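You operate a simulated robot arm through the tools that you are given. There is no shell and no other tool. Be economical: measure what you need, move in short steps, check, and stop when the job is done.

You are at the controls of a simulated robot arm. One attempt, no reset.

JOB
Put the flat offcut on the white spacer board.

Only the result counts: the job must be done as asked and must still hold three seconds after the hand-in. Knocking over, shifting, dropping, spilling or breaking anything else fails it.

ROBOT AND FRAMES
A 6-joint arm with a two-finger parallel gripper, fixed in place. Base frame: the origin is at the foot of the arm, x ahead of it, y to its left, z up; the work surface is at about z = 600. Units: mm, rad, N and s.
With the tool pointing down near the work surface it reaches from about 120 to 600 mm from the base axis. Its first joint turns from -1.152 to 1.152 rad. Payload 2.7 kg.
The TCP is the grasp point between the finger pads, 23 mm short of the fingertips. In the tool frame z runs along the fingers and y along their closing line. Largest opening 94 mm; finger width 38, thickness 10; the body of the gripper, 54 by 96 mm, starts 39 mm behind the TCP.
Orientation is told as [roll, pitch, yaw] about the base's x, y, z axes, in that order, counted from this pose: with the fingers straight down and closing along the base's y, the tool's x points along the base's -x, its y along +y and its z along -z.

CONTROLS
- The arm moves only by the tool play_rows. Its argument "plan" is a list of rows, each a list of 5 numbers: the closure, from 0 (fully open) to 1 (shut), then the shift along the tool's x, y, z in mm, then the turn about the tool's z in rad. In form: [[grip, tx, ty, tz, yaw], ...]. A call has 1 to 10 rows; each row shifts and turns the commanded pose from where the row before left it, along the tool's axes as they then stand. Rows are played at 5 a second. More than 50 mm and 0.15 rad between two rows, or a gripper value outside its range, and nothing of the call is played. A pose out of reach is approached as far as the arm can. The call stops where the force on the tool passes 40 N (or 10 N more than at its start, if that is more) or the arm is blocked; 0.2 s more then pass. The fingers move at their own pace (about 45 mm/s each) and stop on an object; they squeeze with about 39 N. The grip force told is the motor's: it shows also when the fingers shut on nothing. Time passes only in rows, and 0.2 s behind the last, so rows that do not move let the fingers close. It gives the time, the measured TCP pose, the force on the tool (base axes), the opening and the grip force at its end, in the units of the frame above (readings bear some noise).
- Cameras (640 x 400 px; columns grow to the right, rows downward): "scene" is fixed at [72.5, -445.9, 1377.1]; the picture's right is [0.72, -0.70, 0.00], its down [-0.55, -0.57, -0.61] and it looks along [0.43, 0.44, -0.79] (base axes); focal length 324 px, centre (320, 200). "wrist" rides on the gripper at [-39, 0, -44] in the tool frame; the picture's right is [0.00, -1.00, 0.00], its down [0.97, 0.00, -0.24] and it looks along [0.24, 0.00, 0.97] (tool axes); focal length 218 px, centre (320, 200). There is no depth. A picture from a camera that has moved, and an enlarged one, comes with that camera's place and axes in the base frame and with its lens.
- grab_frame(camera): a new picture of that camera. No time passes.
- zoom(camera, box): a new picture of the part [left, top, right, bottom] of that camera's present view, enlarged. No time passes.
- hand_in(): hands the job in; it is judged then, once.

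Go step by step. Nothing tells you positions but the pictures and the camera data: compare them with the known pose of the tool, close in by small moves and look again before you grip or let go. The budget is 90 turns and 38 pictures, counting those below and the enlarged ones. Unless the task says otherwise, let go and move clear before handing in, and close with one line.

The tools are called after "Emit:" by a JSON object that holds its "name" and its "arguments". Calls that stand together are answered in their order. play_rows: Moves the arm, as the interface text tells. Its arguments: {"type":"object","properties":{"plan":{"type":"array"}},"required":["plan"]} The other tools are called the same way: grab_frame (camera) takes a picture; zoom (camera, box) takes an enlarged picture of a part of a camera's view; hand_in () hands the job in.

At the start:

```text
clock: 0.0
position: [406.2, -146.4, 922.8]
tool_rot: [-0.001, -0.001, 0.0]
force: [-0.3, -0.6, -0.3]
grip_width: 94.0
gripper_force: 0.0
```

scene: 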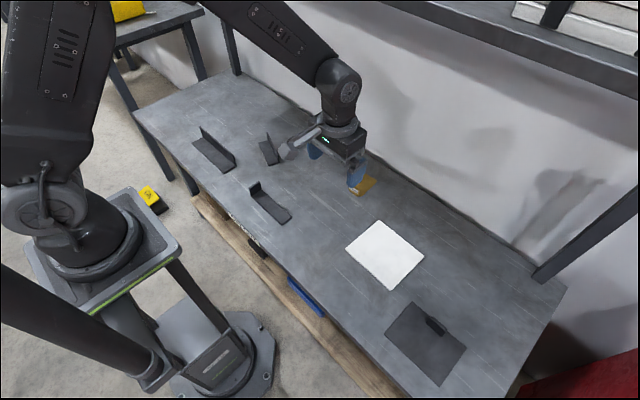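
wrist: 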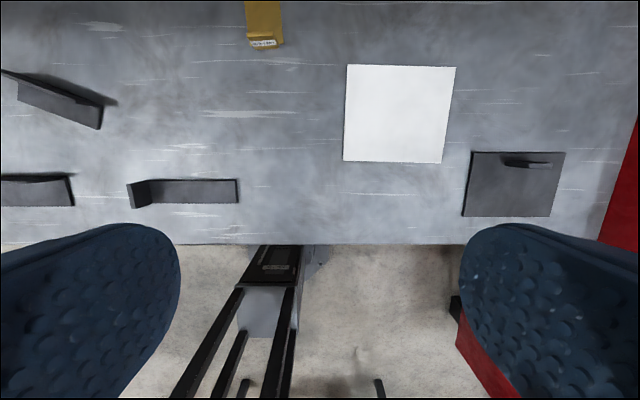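

I see several dark L-shaped pieces, a dark plate with something standing on it, a yellow item and the white board. I need a closer look to tell which one is the flat offcut.

Emit:
{"name": "zoom", "arguments": {"camera": "scene", "box": [180, 110, 340, 240]}}

Emit:
{"name": "zoom", "arguments": {"camera": "scene", "box": [330, 160, 490, 390]}}

Emit:
{"name": "zoom", "arguments": {"camera": "wrist", "box": [0, 0, 320, 220]}}

Emit:
{"name": "zoom", "arguments": {"camera": "wrist", "box": [320, 40, 600, 240]}}

```text
3.08 times, centred on (260, 175) of scene
camera zoom: at [72.5, -445.9, 1377.1], right [0.72, -0.7, 0.0], down [-0.55, -0.57, -0.61], along [0.43, 0.44, -0.79], focal length 997 px, centre (505, 277)
```

zoom: 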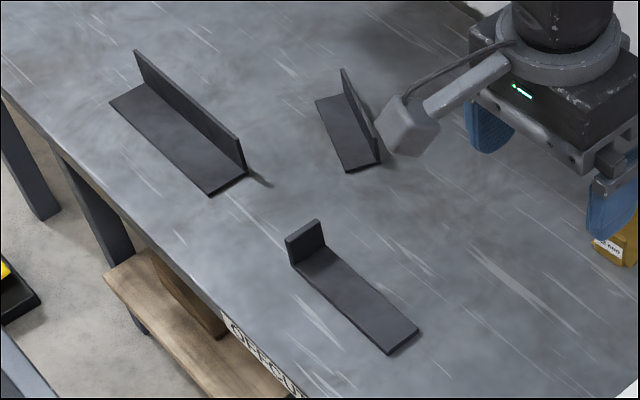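

```text
1.74 times, centred on (410, 275) of scene
camera zoom: at [72.5, -445.9, 1377.1], right [0.72, -0.7, 0.0], down [-0.55, -0.57, -0.61], along [0.43, 0.44, -0.79], focal length 564 px, centre (164, 70)
```

zoom: 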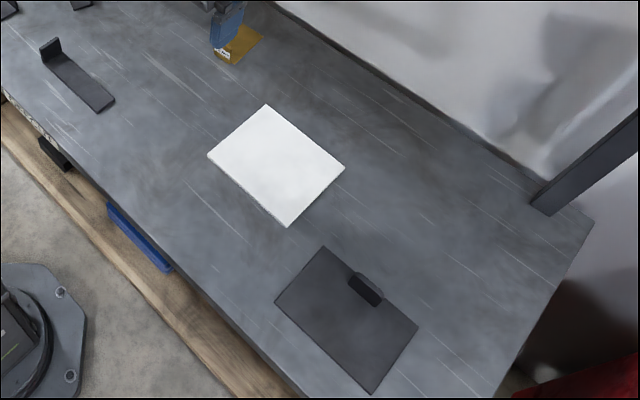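

```text
1.82 times, centred on (160, 110) of wrist
camera zoom: at [445.6, -145.9, 966.2], right [0.0, -1.0, 0.0], down [-0.97, 0.0, 0.24], along [-0.24, 0.0, -0.97], focal length 397 px, centre (611, 364)
```

zoom: 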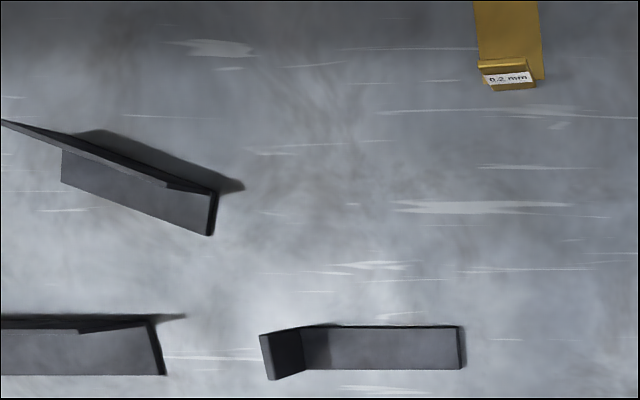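

```text
2.00 times, centred on (460, 140) of wrist
camera zoom: at [445.6, -145.9, 966.2], right [0.0, -1.0, 0.0], down [-0.97, 0.0, 0.24], along [-0.24, 0.0, -0.97], focal length 436 px, centre (40, 320)
```

zoom: 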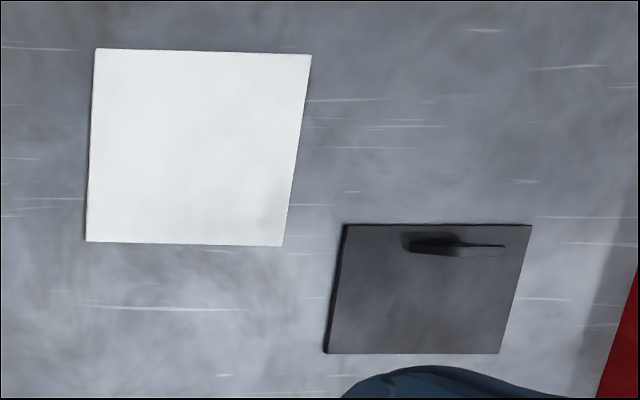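

Four dark pieces all seem to have some flange or tab; there's lettering on the bench edge and a yellow piece with a label. I'll read the lettering before deciding.

Emit:
{"name": "zoom", "arguments": {"camera": "scene", "box": [220, 195, 330, 320]}}

Emit:
{"name": "zoom", "arguments": {"camera": "scene", "box": [370, 280, 480, 390]}}

Emit:
{"name": "zoom", "arguments": {"camera": "scene", "box": [320, 150, 390, 210]}}

```text
3.20 times, centred on (275, 258) of scene
camera zoom: at [72.5, -445.9, 1377.1], right [0.72, -0.7, 0.0], down [-0.55, -0.57, -0.61], along [0.43, 0.44, -0.79], focal length 1037 px, centre (464, 16)
```

zoom: 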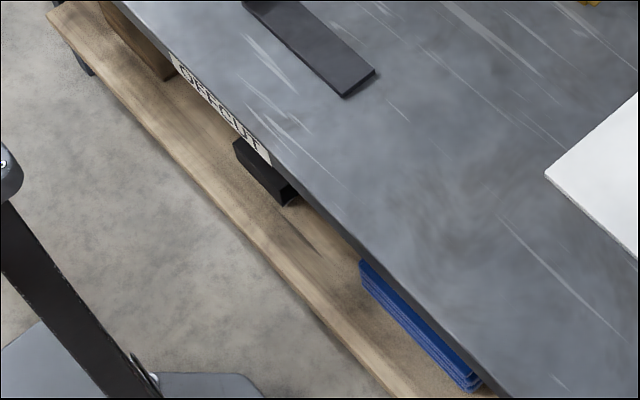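

```text
3.64 times, centred on (425, 335) of scene
camera zoom: at [72.5, -445.9, 1377.1], right [0.72, -0.7, 0.0], down [-0.55, -0.57, -0.61], along [0.43, 0.44, -0.79], focal length 1178 px, centre (-62, -291)
```

zoom: 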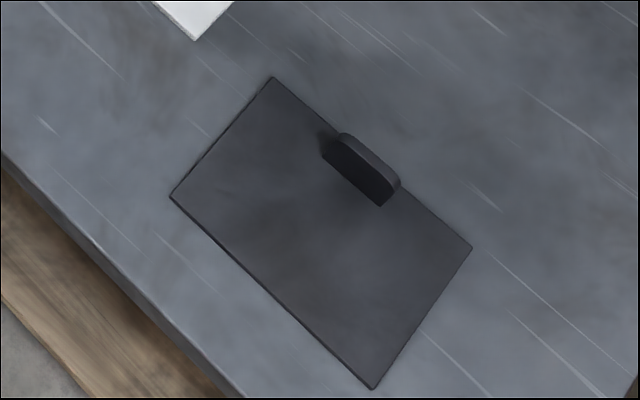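

```text
6.67 times, centred on (355, 180) of scene
camera zoom: at [72.5, -445.9, 1377.1], right [0.72, -0.7, 0.0], down [-0.55, -0.57, -0.61], along [0.43, 0.44, -0.79], focal length 2160 px, centre (87, 333)
```

zoom: 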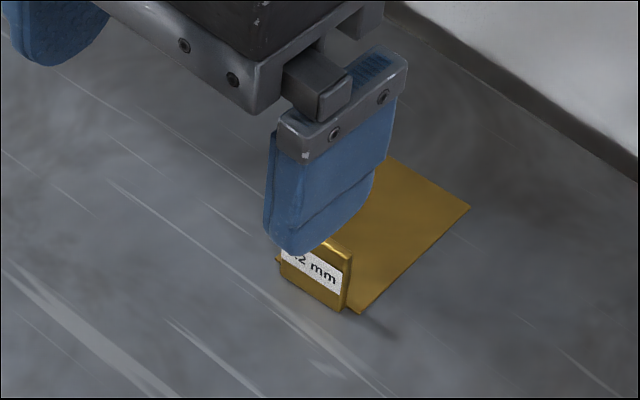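

The bench-edge label reads like "OFFCUT…", next to the group of three dark pieces. I'll enlarge it as well as look at that third piece.

Emit:
{"name": "zoom", "arguments": {"camera": "scene", "box": [222, 205, 272, 250]}}

Emit:
{"name": "zoom", "arguments": {"camera": "scene", "box": [240, 170, 300, 235]}}

```text
8.89 times, centred on (247, 228) of scene
camera zoom: at [72.5, -445.9, 1377.1], right [0.72, -0.7, 0.0], down [-0.55, -0.57, -0.61], along [0.43, 0.44, -0.79], focal length 2881 px, centre (969, -44)
```

zoom: 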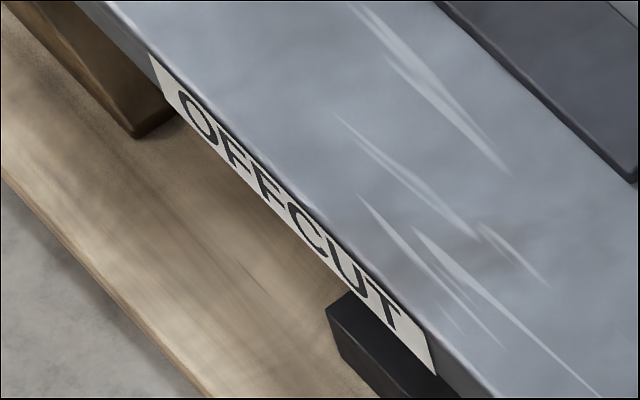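

```text
6.15 times, centred on (270, 202) of scene
camera zoom: at [72.5, -445.9, 1377.1], right [0.72, -0.7, 0.0], down [-0.55, -0.57, -0.61], along [0.43, 0.44, -0.79], focal length 1994 px, centre (628, 185)
```

zoom: 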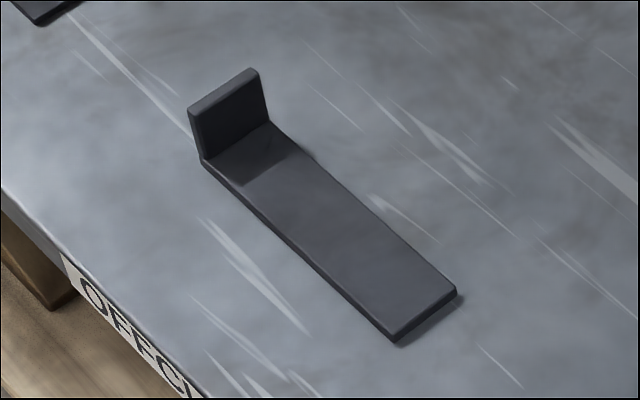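

The singular "OFFCUT" label is right below the bar with an upturned end, so I take that bar as the flat offcut. The others are angle pieces, a brass shim and a plate with a tab. I estimate the bar at x 352–392, y −5 to 146, with its tab at y≈141 and its top at z≈638. The board is x 421–561, y −345 to −185. I'll move above the tab and look.

Emit:
{"name": "play_rows", "arguments": {"plan": [[0.3, 3.4, 28.8, 20, 0], [0.3, 3.4, 28.8, 20, 0], [0.3, 3.4, 28.8, 20, 0], [0.3, 3.4, 28.8, 20, 0], [0.3, 3.4, 28.8, 20, 0], [0.3, 3.4, 28.8, 20, 0], [0.3, 3.4, 28.8, 20, 0], [0.3, 3.4, 28.8, 20, 0], [0.3, 3.4, 28.8, 20, 0], [0.3, 3.4, 28.8, 20, 0]]}}

Emit:
{"name": "grab_frame", "arguments": {"camera": "wrist"}}

Emit:
{"name": "grab_frame", "arguments": {"camera": "scene"}}

```text
clock: 2.2
position: [373.2, 141.3, 722.7]
tool_rot: [-0.001, 0.0, 0.0]
force: [0.5, 0.7, 0.0]
grip_width: 65.7
gripper_force: 0.1
```

```text
26 pictures are left
camera wrist: at [412.7, 141.9, 766.5], right [0.0, -1.0, 0.0], down [-0.97, 0.0, 0.24], along [-0.24, 0.0, -0.97], focal length 218 px, centre (320, 200)
```

wrist: 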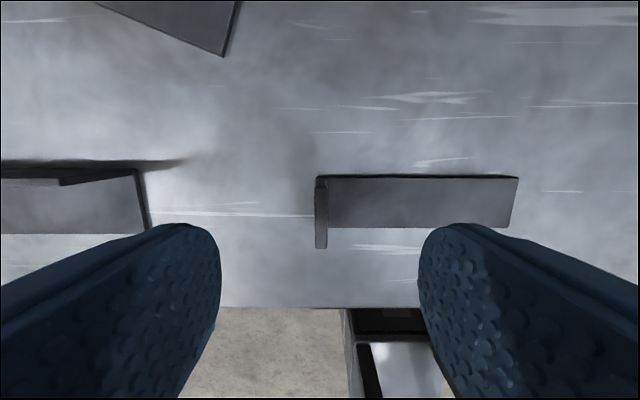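

```text
25 pictures are left
```

scene: 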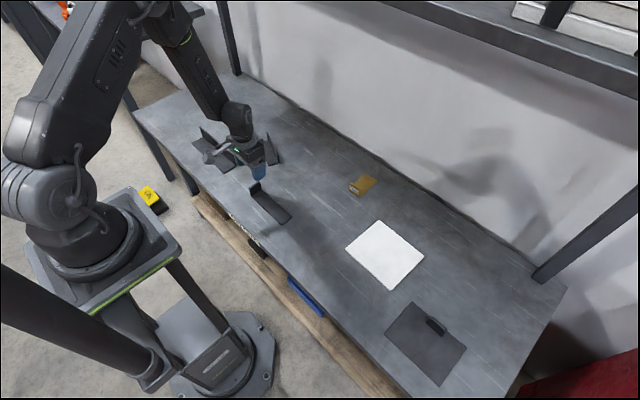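

The tab sits centred between the fingers (y≈141, x≈372). I descend to about z 634 and close gently.

Emit:
{"name": "play_rows", "arguments": {"plan": [[0.3, 1, 0, 25, 0], [0.3, 0, 0, 25, 0], [0.3, 0, 0, 20, 0], [0.3, 0, 0, 12, 0], [0.3, 0, 0, 6, 0], [0.3, 0, 0, 0, 0]]}}

Emit:
{"name": "grab_frame", "arguments": {"camera": "wrist"}}

Emit:
{"name": "zoom", "arguments": {"camera": "scene", "box": [210, 130, 310, 230]}}

```text
clock: 3.6
position: [369.8, 141.9, 633.1]
tool_rot: [0.0, 0.0, 0.0]
force: [0.1, -0.3, -0.1]
grip_width: 65.6
gripper_force: 0.0
```

```text
24 pictures are left
camera wrist: at [409.9, 142.4, 677.7], right [0.0, -1.0, 0.0], down [-0.97, 0.0, 0.24], along [-0.24, 0.0, -0.97], focal length 218 px, centre (320, 200)
```

wrist: 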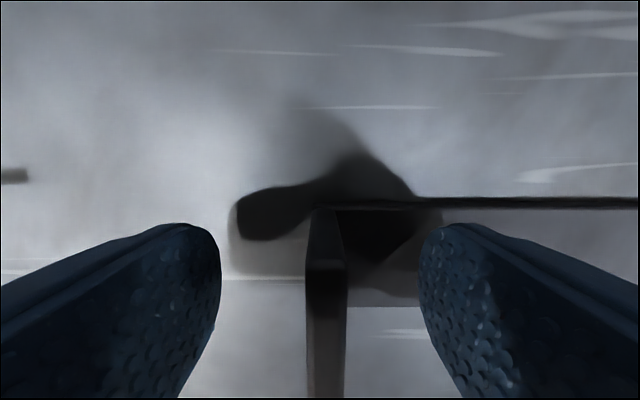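

```text
4.00 times, centred on (260, 180) of scene
camera zoom: at [72.5, -445.9, 1377.1], right [0.72, -0.7, 0.0], down [-0.55, -0.57, -0.61], along [0.43, 0.44, -0.79], focal length 1296 px, centre (560, 280)
```

zoom: 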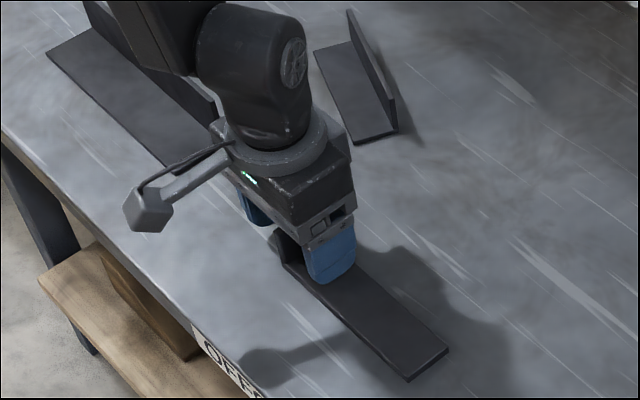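

The fingers straddle the tab, offset by only about 1 mm. Closing now.

Emit:
{"name": "play_rows", "arguments": {"plan": [[0.3, -1, -0.9, 0, 0], [1, 0, 0, 0, 0], [1, 0, 0, 0, 0], [1, 0, 0, 0, 0], [1, 0, 0, 0, 0], [1, 0, 0, 0, 0], [1, 0, 0, 0, 0]]}}

```text
clock: 5.2
position: [370.9, 140.3, 633.7]
tool_rot: [-0.001, 0.0, -0.001]
force: [-0.7, -2.2, 1.9]
grip_width: 7.7
gripper_force: 38.4
```

The tab is held, with the opening at 7.7 mm. I lift slowly and check.

Emit:
{"name": "play_rows", "arguments": {"plan": [[1, 0, 0, -5, 0], [1, 0, 0, -10, 0], [1, 0, 0, -15, 0], [1, 0, 0, -20, 0], [1, 0, 0, -20, 0], [1, 0, 0, 0, 0]]}}

Emit:
{"name": "grab_frame", "arguments": {"camera": "wrist"}}

Emit:
{"name": "zoom", "arguments": {"camera": "scene", "box": [210, 110, 330, 230]}}

```text
clock: 6.6
position: [373.5, 140.5, 703.9]
tool_rot: [-0.001, 0.0, -0.001]
force: [0.0, -0.5, -5.2]
grip_width: 8.0
gripper_force: 39.2
```

```text
22 pictures are left
camera wrist: at [412.2, 140.6, 748.4], right [0.0, -1.0, 0.0], down [-0.97, 0.0, 0.24], along [-0.24, 0.0, -0.97], focal length 218 px, centre (320, 200)
```

wrist: 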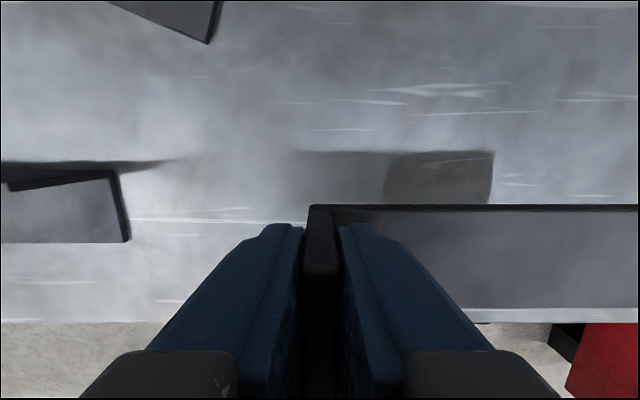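

```text
3.33 times, centred on (270, 170) of scene
camera zoom: at [72.5, -445.9, 1377.1], right [0.72, -0.7, 0.0], down [-0.55, -0.57, -0.61], along [0.43, 0.44, -0.79], focal length 1080 px, centre (487, 300)
```

zoom: 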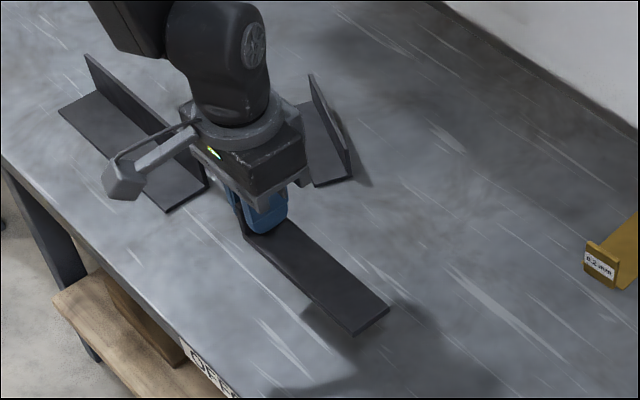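

The offcut hangs level and about 65 mm clear. I carry it over the board, aiming for the TCP at (491, −193).

Emit:
{"name": "play_rows", "arguments": {"plan": [[1, -5, -15, -3, 0], [1, -12, -33, -3, 0], [1, -12, -36, -3, 0], [1, -13, -39, -3, 0], [1, -13, -39, 0, 0], [1, -13, -39, 0, 0], [1, -13, -39, 0, 0], [1, -13, -36, 0, 0], [1, -12, -33, 0, 0], [1, -11.5, -24.5, 0, 0]]}}

Emit:
{"name": "grab_frame", "arguments": {"camera": "wrist"}}

Emit:
{"name": "zoom", "arguments": {"camera": "scene", "box": [320, 170, 460, 310]}}

```text
clock: 8.8
position: [489.6, -192.2, 715.2]
tool_rot: [-0.001, 0.003, 0.001]
force: [0.3, 0.3, -5.5]
grip_width: 7.7
gripper_force: 38.9
```

```text
20 pictures are left
camera wrist: at [529.1, -192.3, 758.5], right [0.0, -1.0, 0.0], down [-0.97, 0.0, 0.24], along [-0.24, 0.0, -0.97], focal length 218 px, centre (320, 200)
```

wrist: 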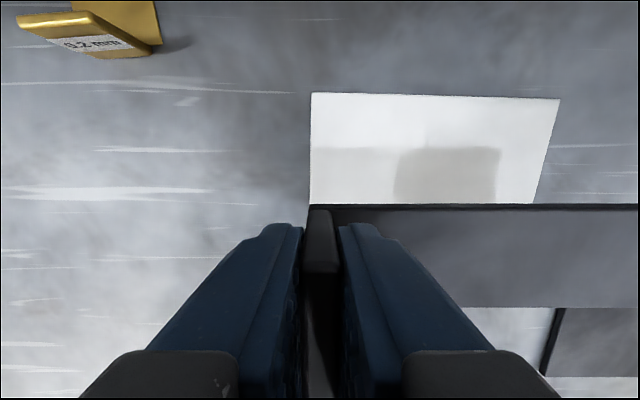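

```text
2.86 times, centred on (390, 240) of scene
camera zoom: at [72.5, -445.9, 1377.1], right [0.72, -0.7, 0.0], down [-0.55, -0.57, -0.61], along [0.43, 0.44, -0.79], focal length 926 px, centre (120, 86)
```

zoom: 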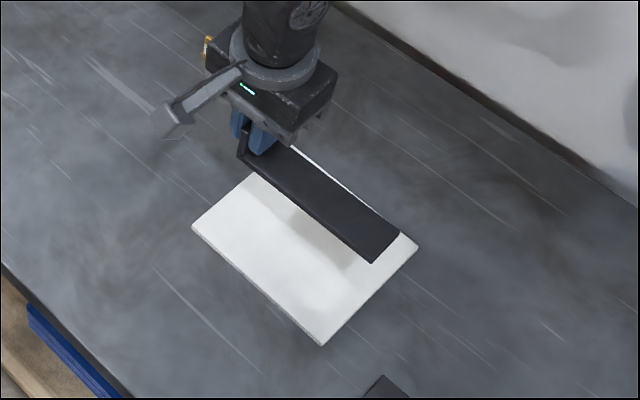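

The board spans y ≈ −185 to −347, and the offcut lines up over it after a 1.5 mm correction. I lower it to just above the board.

Emit:
{"name": "play_rows", "arguments": {"plan": [[1, -1, -1.7, 15, 0], [1, 0, 0, 20, 0], [1, 0, 0, 18, 0], [1, 0, 0, 10, 0], [1, 0, 0, 4, 0], [1, 0, 0, 0, 0]]}}

Emit:
{"name": "zoom", "arguments": {"camera": "scene", "box": [340, 200, 440, 300]}}

Emit:
{"name": "grab_frame", "arguments": {"camera": "wrist"}}

```text
clock: 10.2
position: [489.9, -193.6, 648.8]
tool_rot: [0.001, 0.001, -0.001]
force: [0.3, 0.7, -4.3]
grip_width: 7.9
gripper_force: 39.1
```

```text
4.00 times, centred on (390, 250) of scene
camera zoom: at [72.5, -445.9, 1377.1], right [0.72, -0.7, 0.0], down [-0.55, -0.57, -0.61], along [0.43, 0.44, -0.79], focal length 1296 px, centre (40, 0)
```

zoom: 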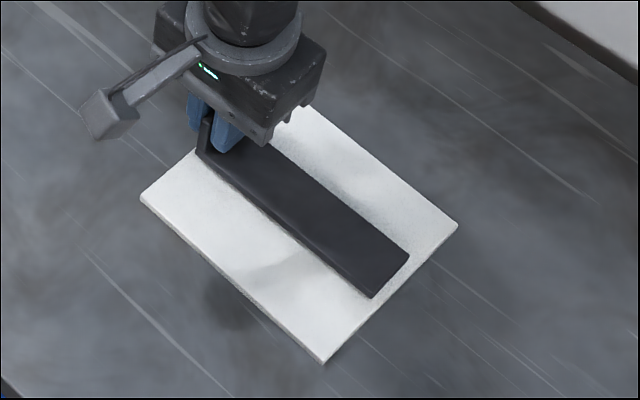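

```text
17 pictures are left
camera wrist: at [529.5, -193.5, 692.2], right [0.0, -1.0, 0.0], down [-0.97, 0.0, 0.24], along [-0.24, 0.0, -0.97], focal length 218 px, centre (320, 200)
```

wrist: 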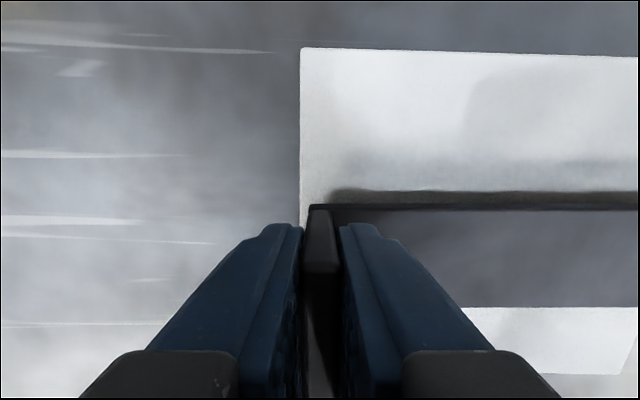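

Both ends have margin on the board. I lower in small steps until the load comes off.

Emit:
{"name": "play_rows", "arguments": {"plan": [[1, 0, 0, 2, 0], [1, 0, 0, 2, 0], [1, 0, 0, 1.5, 0], [1, 0, 0, 0, 0]]}}

```text
clock: 11.2
position: [489.5, -193.9, 643.3]
tool_rot: [0.0, -0.001, -0.001]
force: [-0.4, 0.2, -5.6]
grip_width: 8.1
gripper_force: 39.2
```

Emit:
{"name": "play_rows", "arguments": {"plan": [[1, 0, 0, 1, 0], [1, 0, 0, 1, 0], [1, 0, 0, 0, 0]]}}

Emit:
{"name": "play_rows", "arguments": {"plan": [[1, 0, 0, 1, 0], [1, 0, 0, 0, 0]]}}

Emit:
{"name": "play_rows", "arguments": {"plan": [[1, 0, 0, 1, 0], [1, 0, 0, 0, 0]]}}

```text
clock: 12.0
position: [490.6, -193.2, 642.2]
tool_rot: [-0.001, -0.002, -0.001]
force: [-2.7, 3.1, 9.9]
grip_width: 7.8
gripper_force: 38.7
```

```text
clock: 12.6
position: [491.1, -195.1, 642.2]
tool_rot: [-0.001, -0.002, 0.0]
force: [-8.8, 6.2, 26.8]
grip_width: 7.7
gripper_force: 39.3
```

```text
clock: 13.2
position: [491.0, -196.1, 641.6]
tool_rot: [-0.003, -0.004, 0.0]
force: [-2.8, 5.3, 27.8]
grip_width: 7.7
gripper_force: 38.3
```

It is seated on the board, pressing with about 28 N. I back off 2 mm to unload and check before letting go.

Emit:
{"name": "play_rows", "arguments": {"plan": [[1, 0, 0, -1, 0], [1, 0, 0, -0.8, 0], [1, 0, 0, 0, 0]]}}

Emit:
{"name": "zoom", "arguments": {"camera": "scene", "box": [340, 200, 440, 300]}}

```text
clock: 14.0
position: [490.2, -196.1, 641.0]
tool_rot: [-0.002, -0.003, 0.0]
force: [5.7, -1.2, 12.5]
grip_width: 7.8
gripper_force: 39.0
```

```text
4.00 times, centred on (390, 250) of scene
camera zoom: at [72.4, -445.8, 1377.2], right [0.72, -0.7, 0.0], down [-0.55, -0.57, -0.61], along [0.43, 0.44, -0.79], focal length 1296 px, centre (40, 0)
```

zoom: 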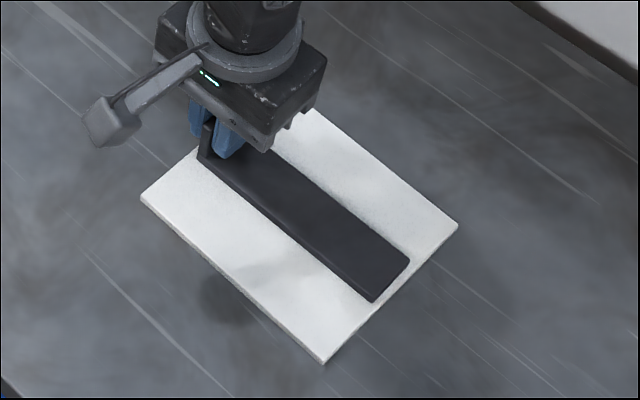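

The offcut lies flat within the board and the board has not moved. Releasing with a slight unload.

Emit:
{"name": "play_rows", "arguments": {"plan": [[1, 0, 0, -0.5, 0], [0.85, 0, 0, 0, 0], [0.75, 0, 0, 0, 0], [0.6, 0, 0, 0, 0], [0.6, 0, 0, 0, 0]]}}

Emit:
{"name": "grab_frame", "arguments": {"camera": "wrist"}}

```text
clock: 15.2
position: [490.3, -194.9, 642.4]
tool_rot: [-0.001, -0.001, 0.0]
force: [-0.7, -0.4, 0.2]
grip_width: 37.5
gripper_force: 0.0
```

```text
15 pictures are left
camera wrist: at [529.5, -194.3, 685.6], right [0.0, -1.0, 0.0], down [-0.97, 0.0, 0.24], along [-0.24, 0.0, -0.97], focal length 218 px, centre (320, 200)
```

wrist: 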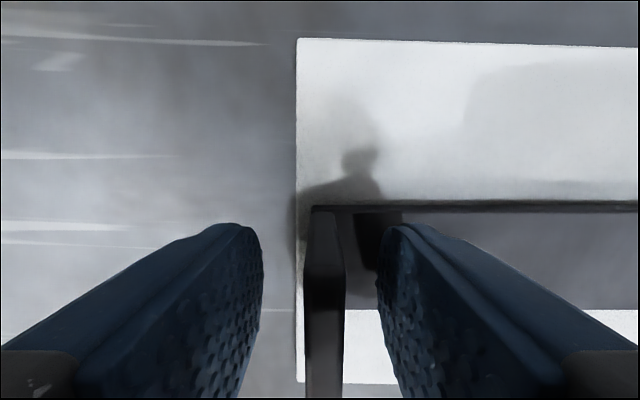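

The offcut is free between the open fingers. I lift straight up and check.

Emit:
{"name": "play_rows", "arguments": {"plan": [[0.6, 0, 0, -10, 0], [0.6, 0, 0, -25, 0], [0.6, 0, 0, -35, 0], [0.6, 0, 0, -40, 0], [0.6, 5, 20, -40, 0], [0.6, 5, 40, -20, 0], [0.6, 5, 40, 0, 0], [0.6, 5, 40, 0, 0], [0.6, 0, 0, 0, 0]]}}

Emit:
{"name": "grab_frame", "arguments": {"camera": "scene"}}

Emit:
{"name": "zoom", "arguments": {"camera": "scene", "box": [340, 200, 440, 300]}}

```text
clock: 17.2
position: [469.4, -53.5, 812.2]
tool_rot: [0.001, 0.001, 0.002]
force: [-0.2, -0.4, -0.7]
grip_width: 37.7
gripper_force: 0.0
```

```text
14 pictures are left
```

scene: 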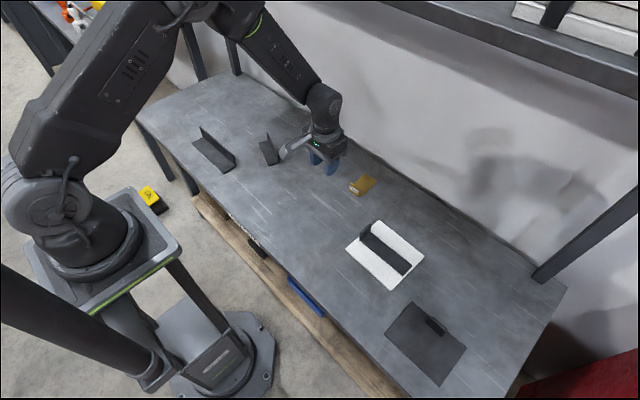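

```text
4.00 times, centred on (390, 250) of scene
camera zoom: at [72.5, -445.9, 1377.1], right [0.72, -0.7, 0.0], down [-0.55, -0.57, -0.61], along [0.43, 0.44, -0.79], focal length 1296 px, centre (40, 0)
```

zoom: 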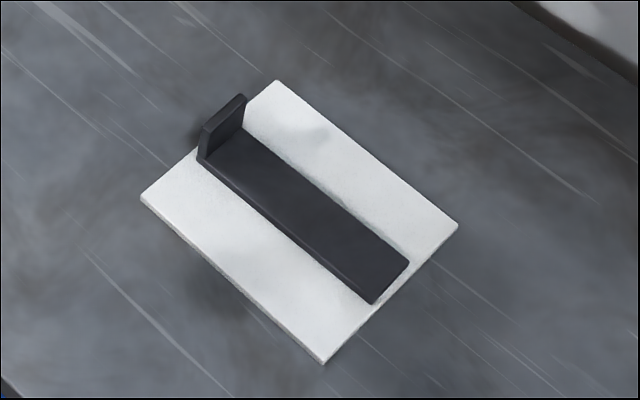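

The offcut rests fully on the white board, nothing else has moved and the gripper is clear, so I'm handing in.

Emit:
{"name": "hand_in", "arguments": {}}

```text
The job is handed in.
```

I put the dark bar with the upturned end on the white spacer board. It lies flat and fully within the edges, and in the last pictures nothing else had moved; I took it as the flat offcut because the "OFFCUT" label on the bench edge is next to it.
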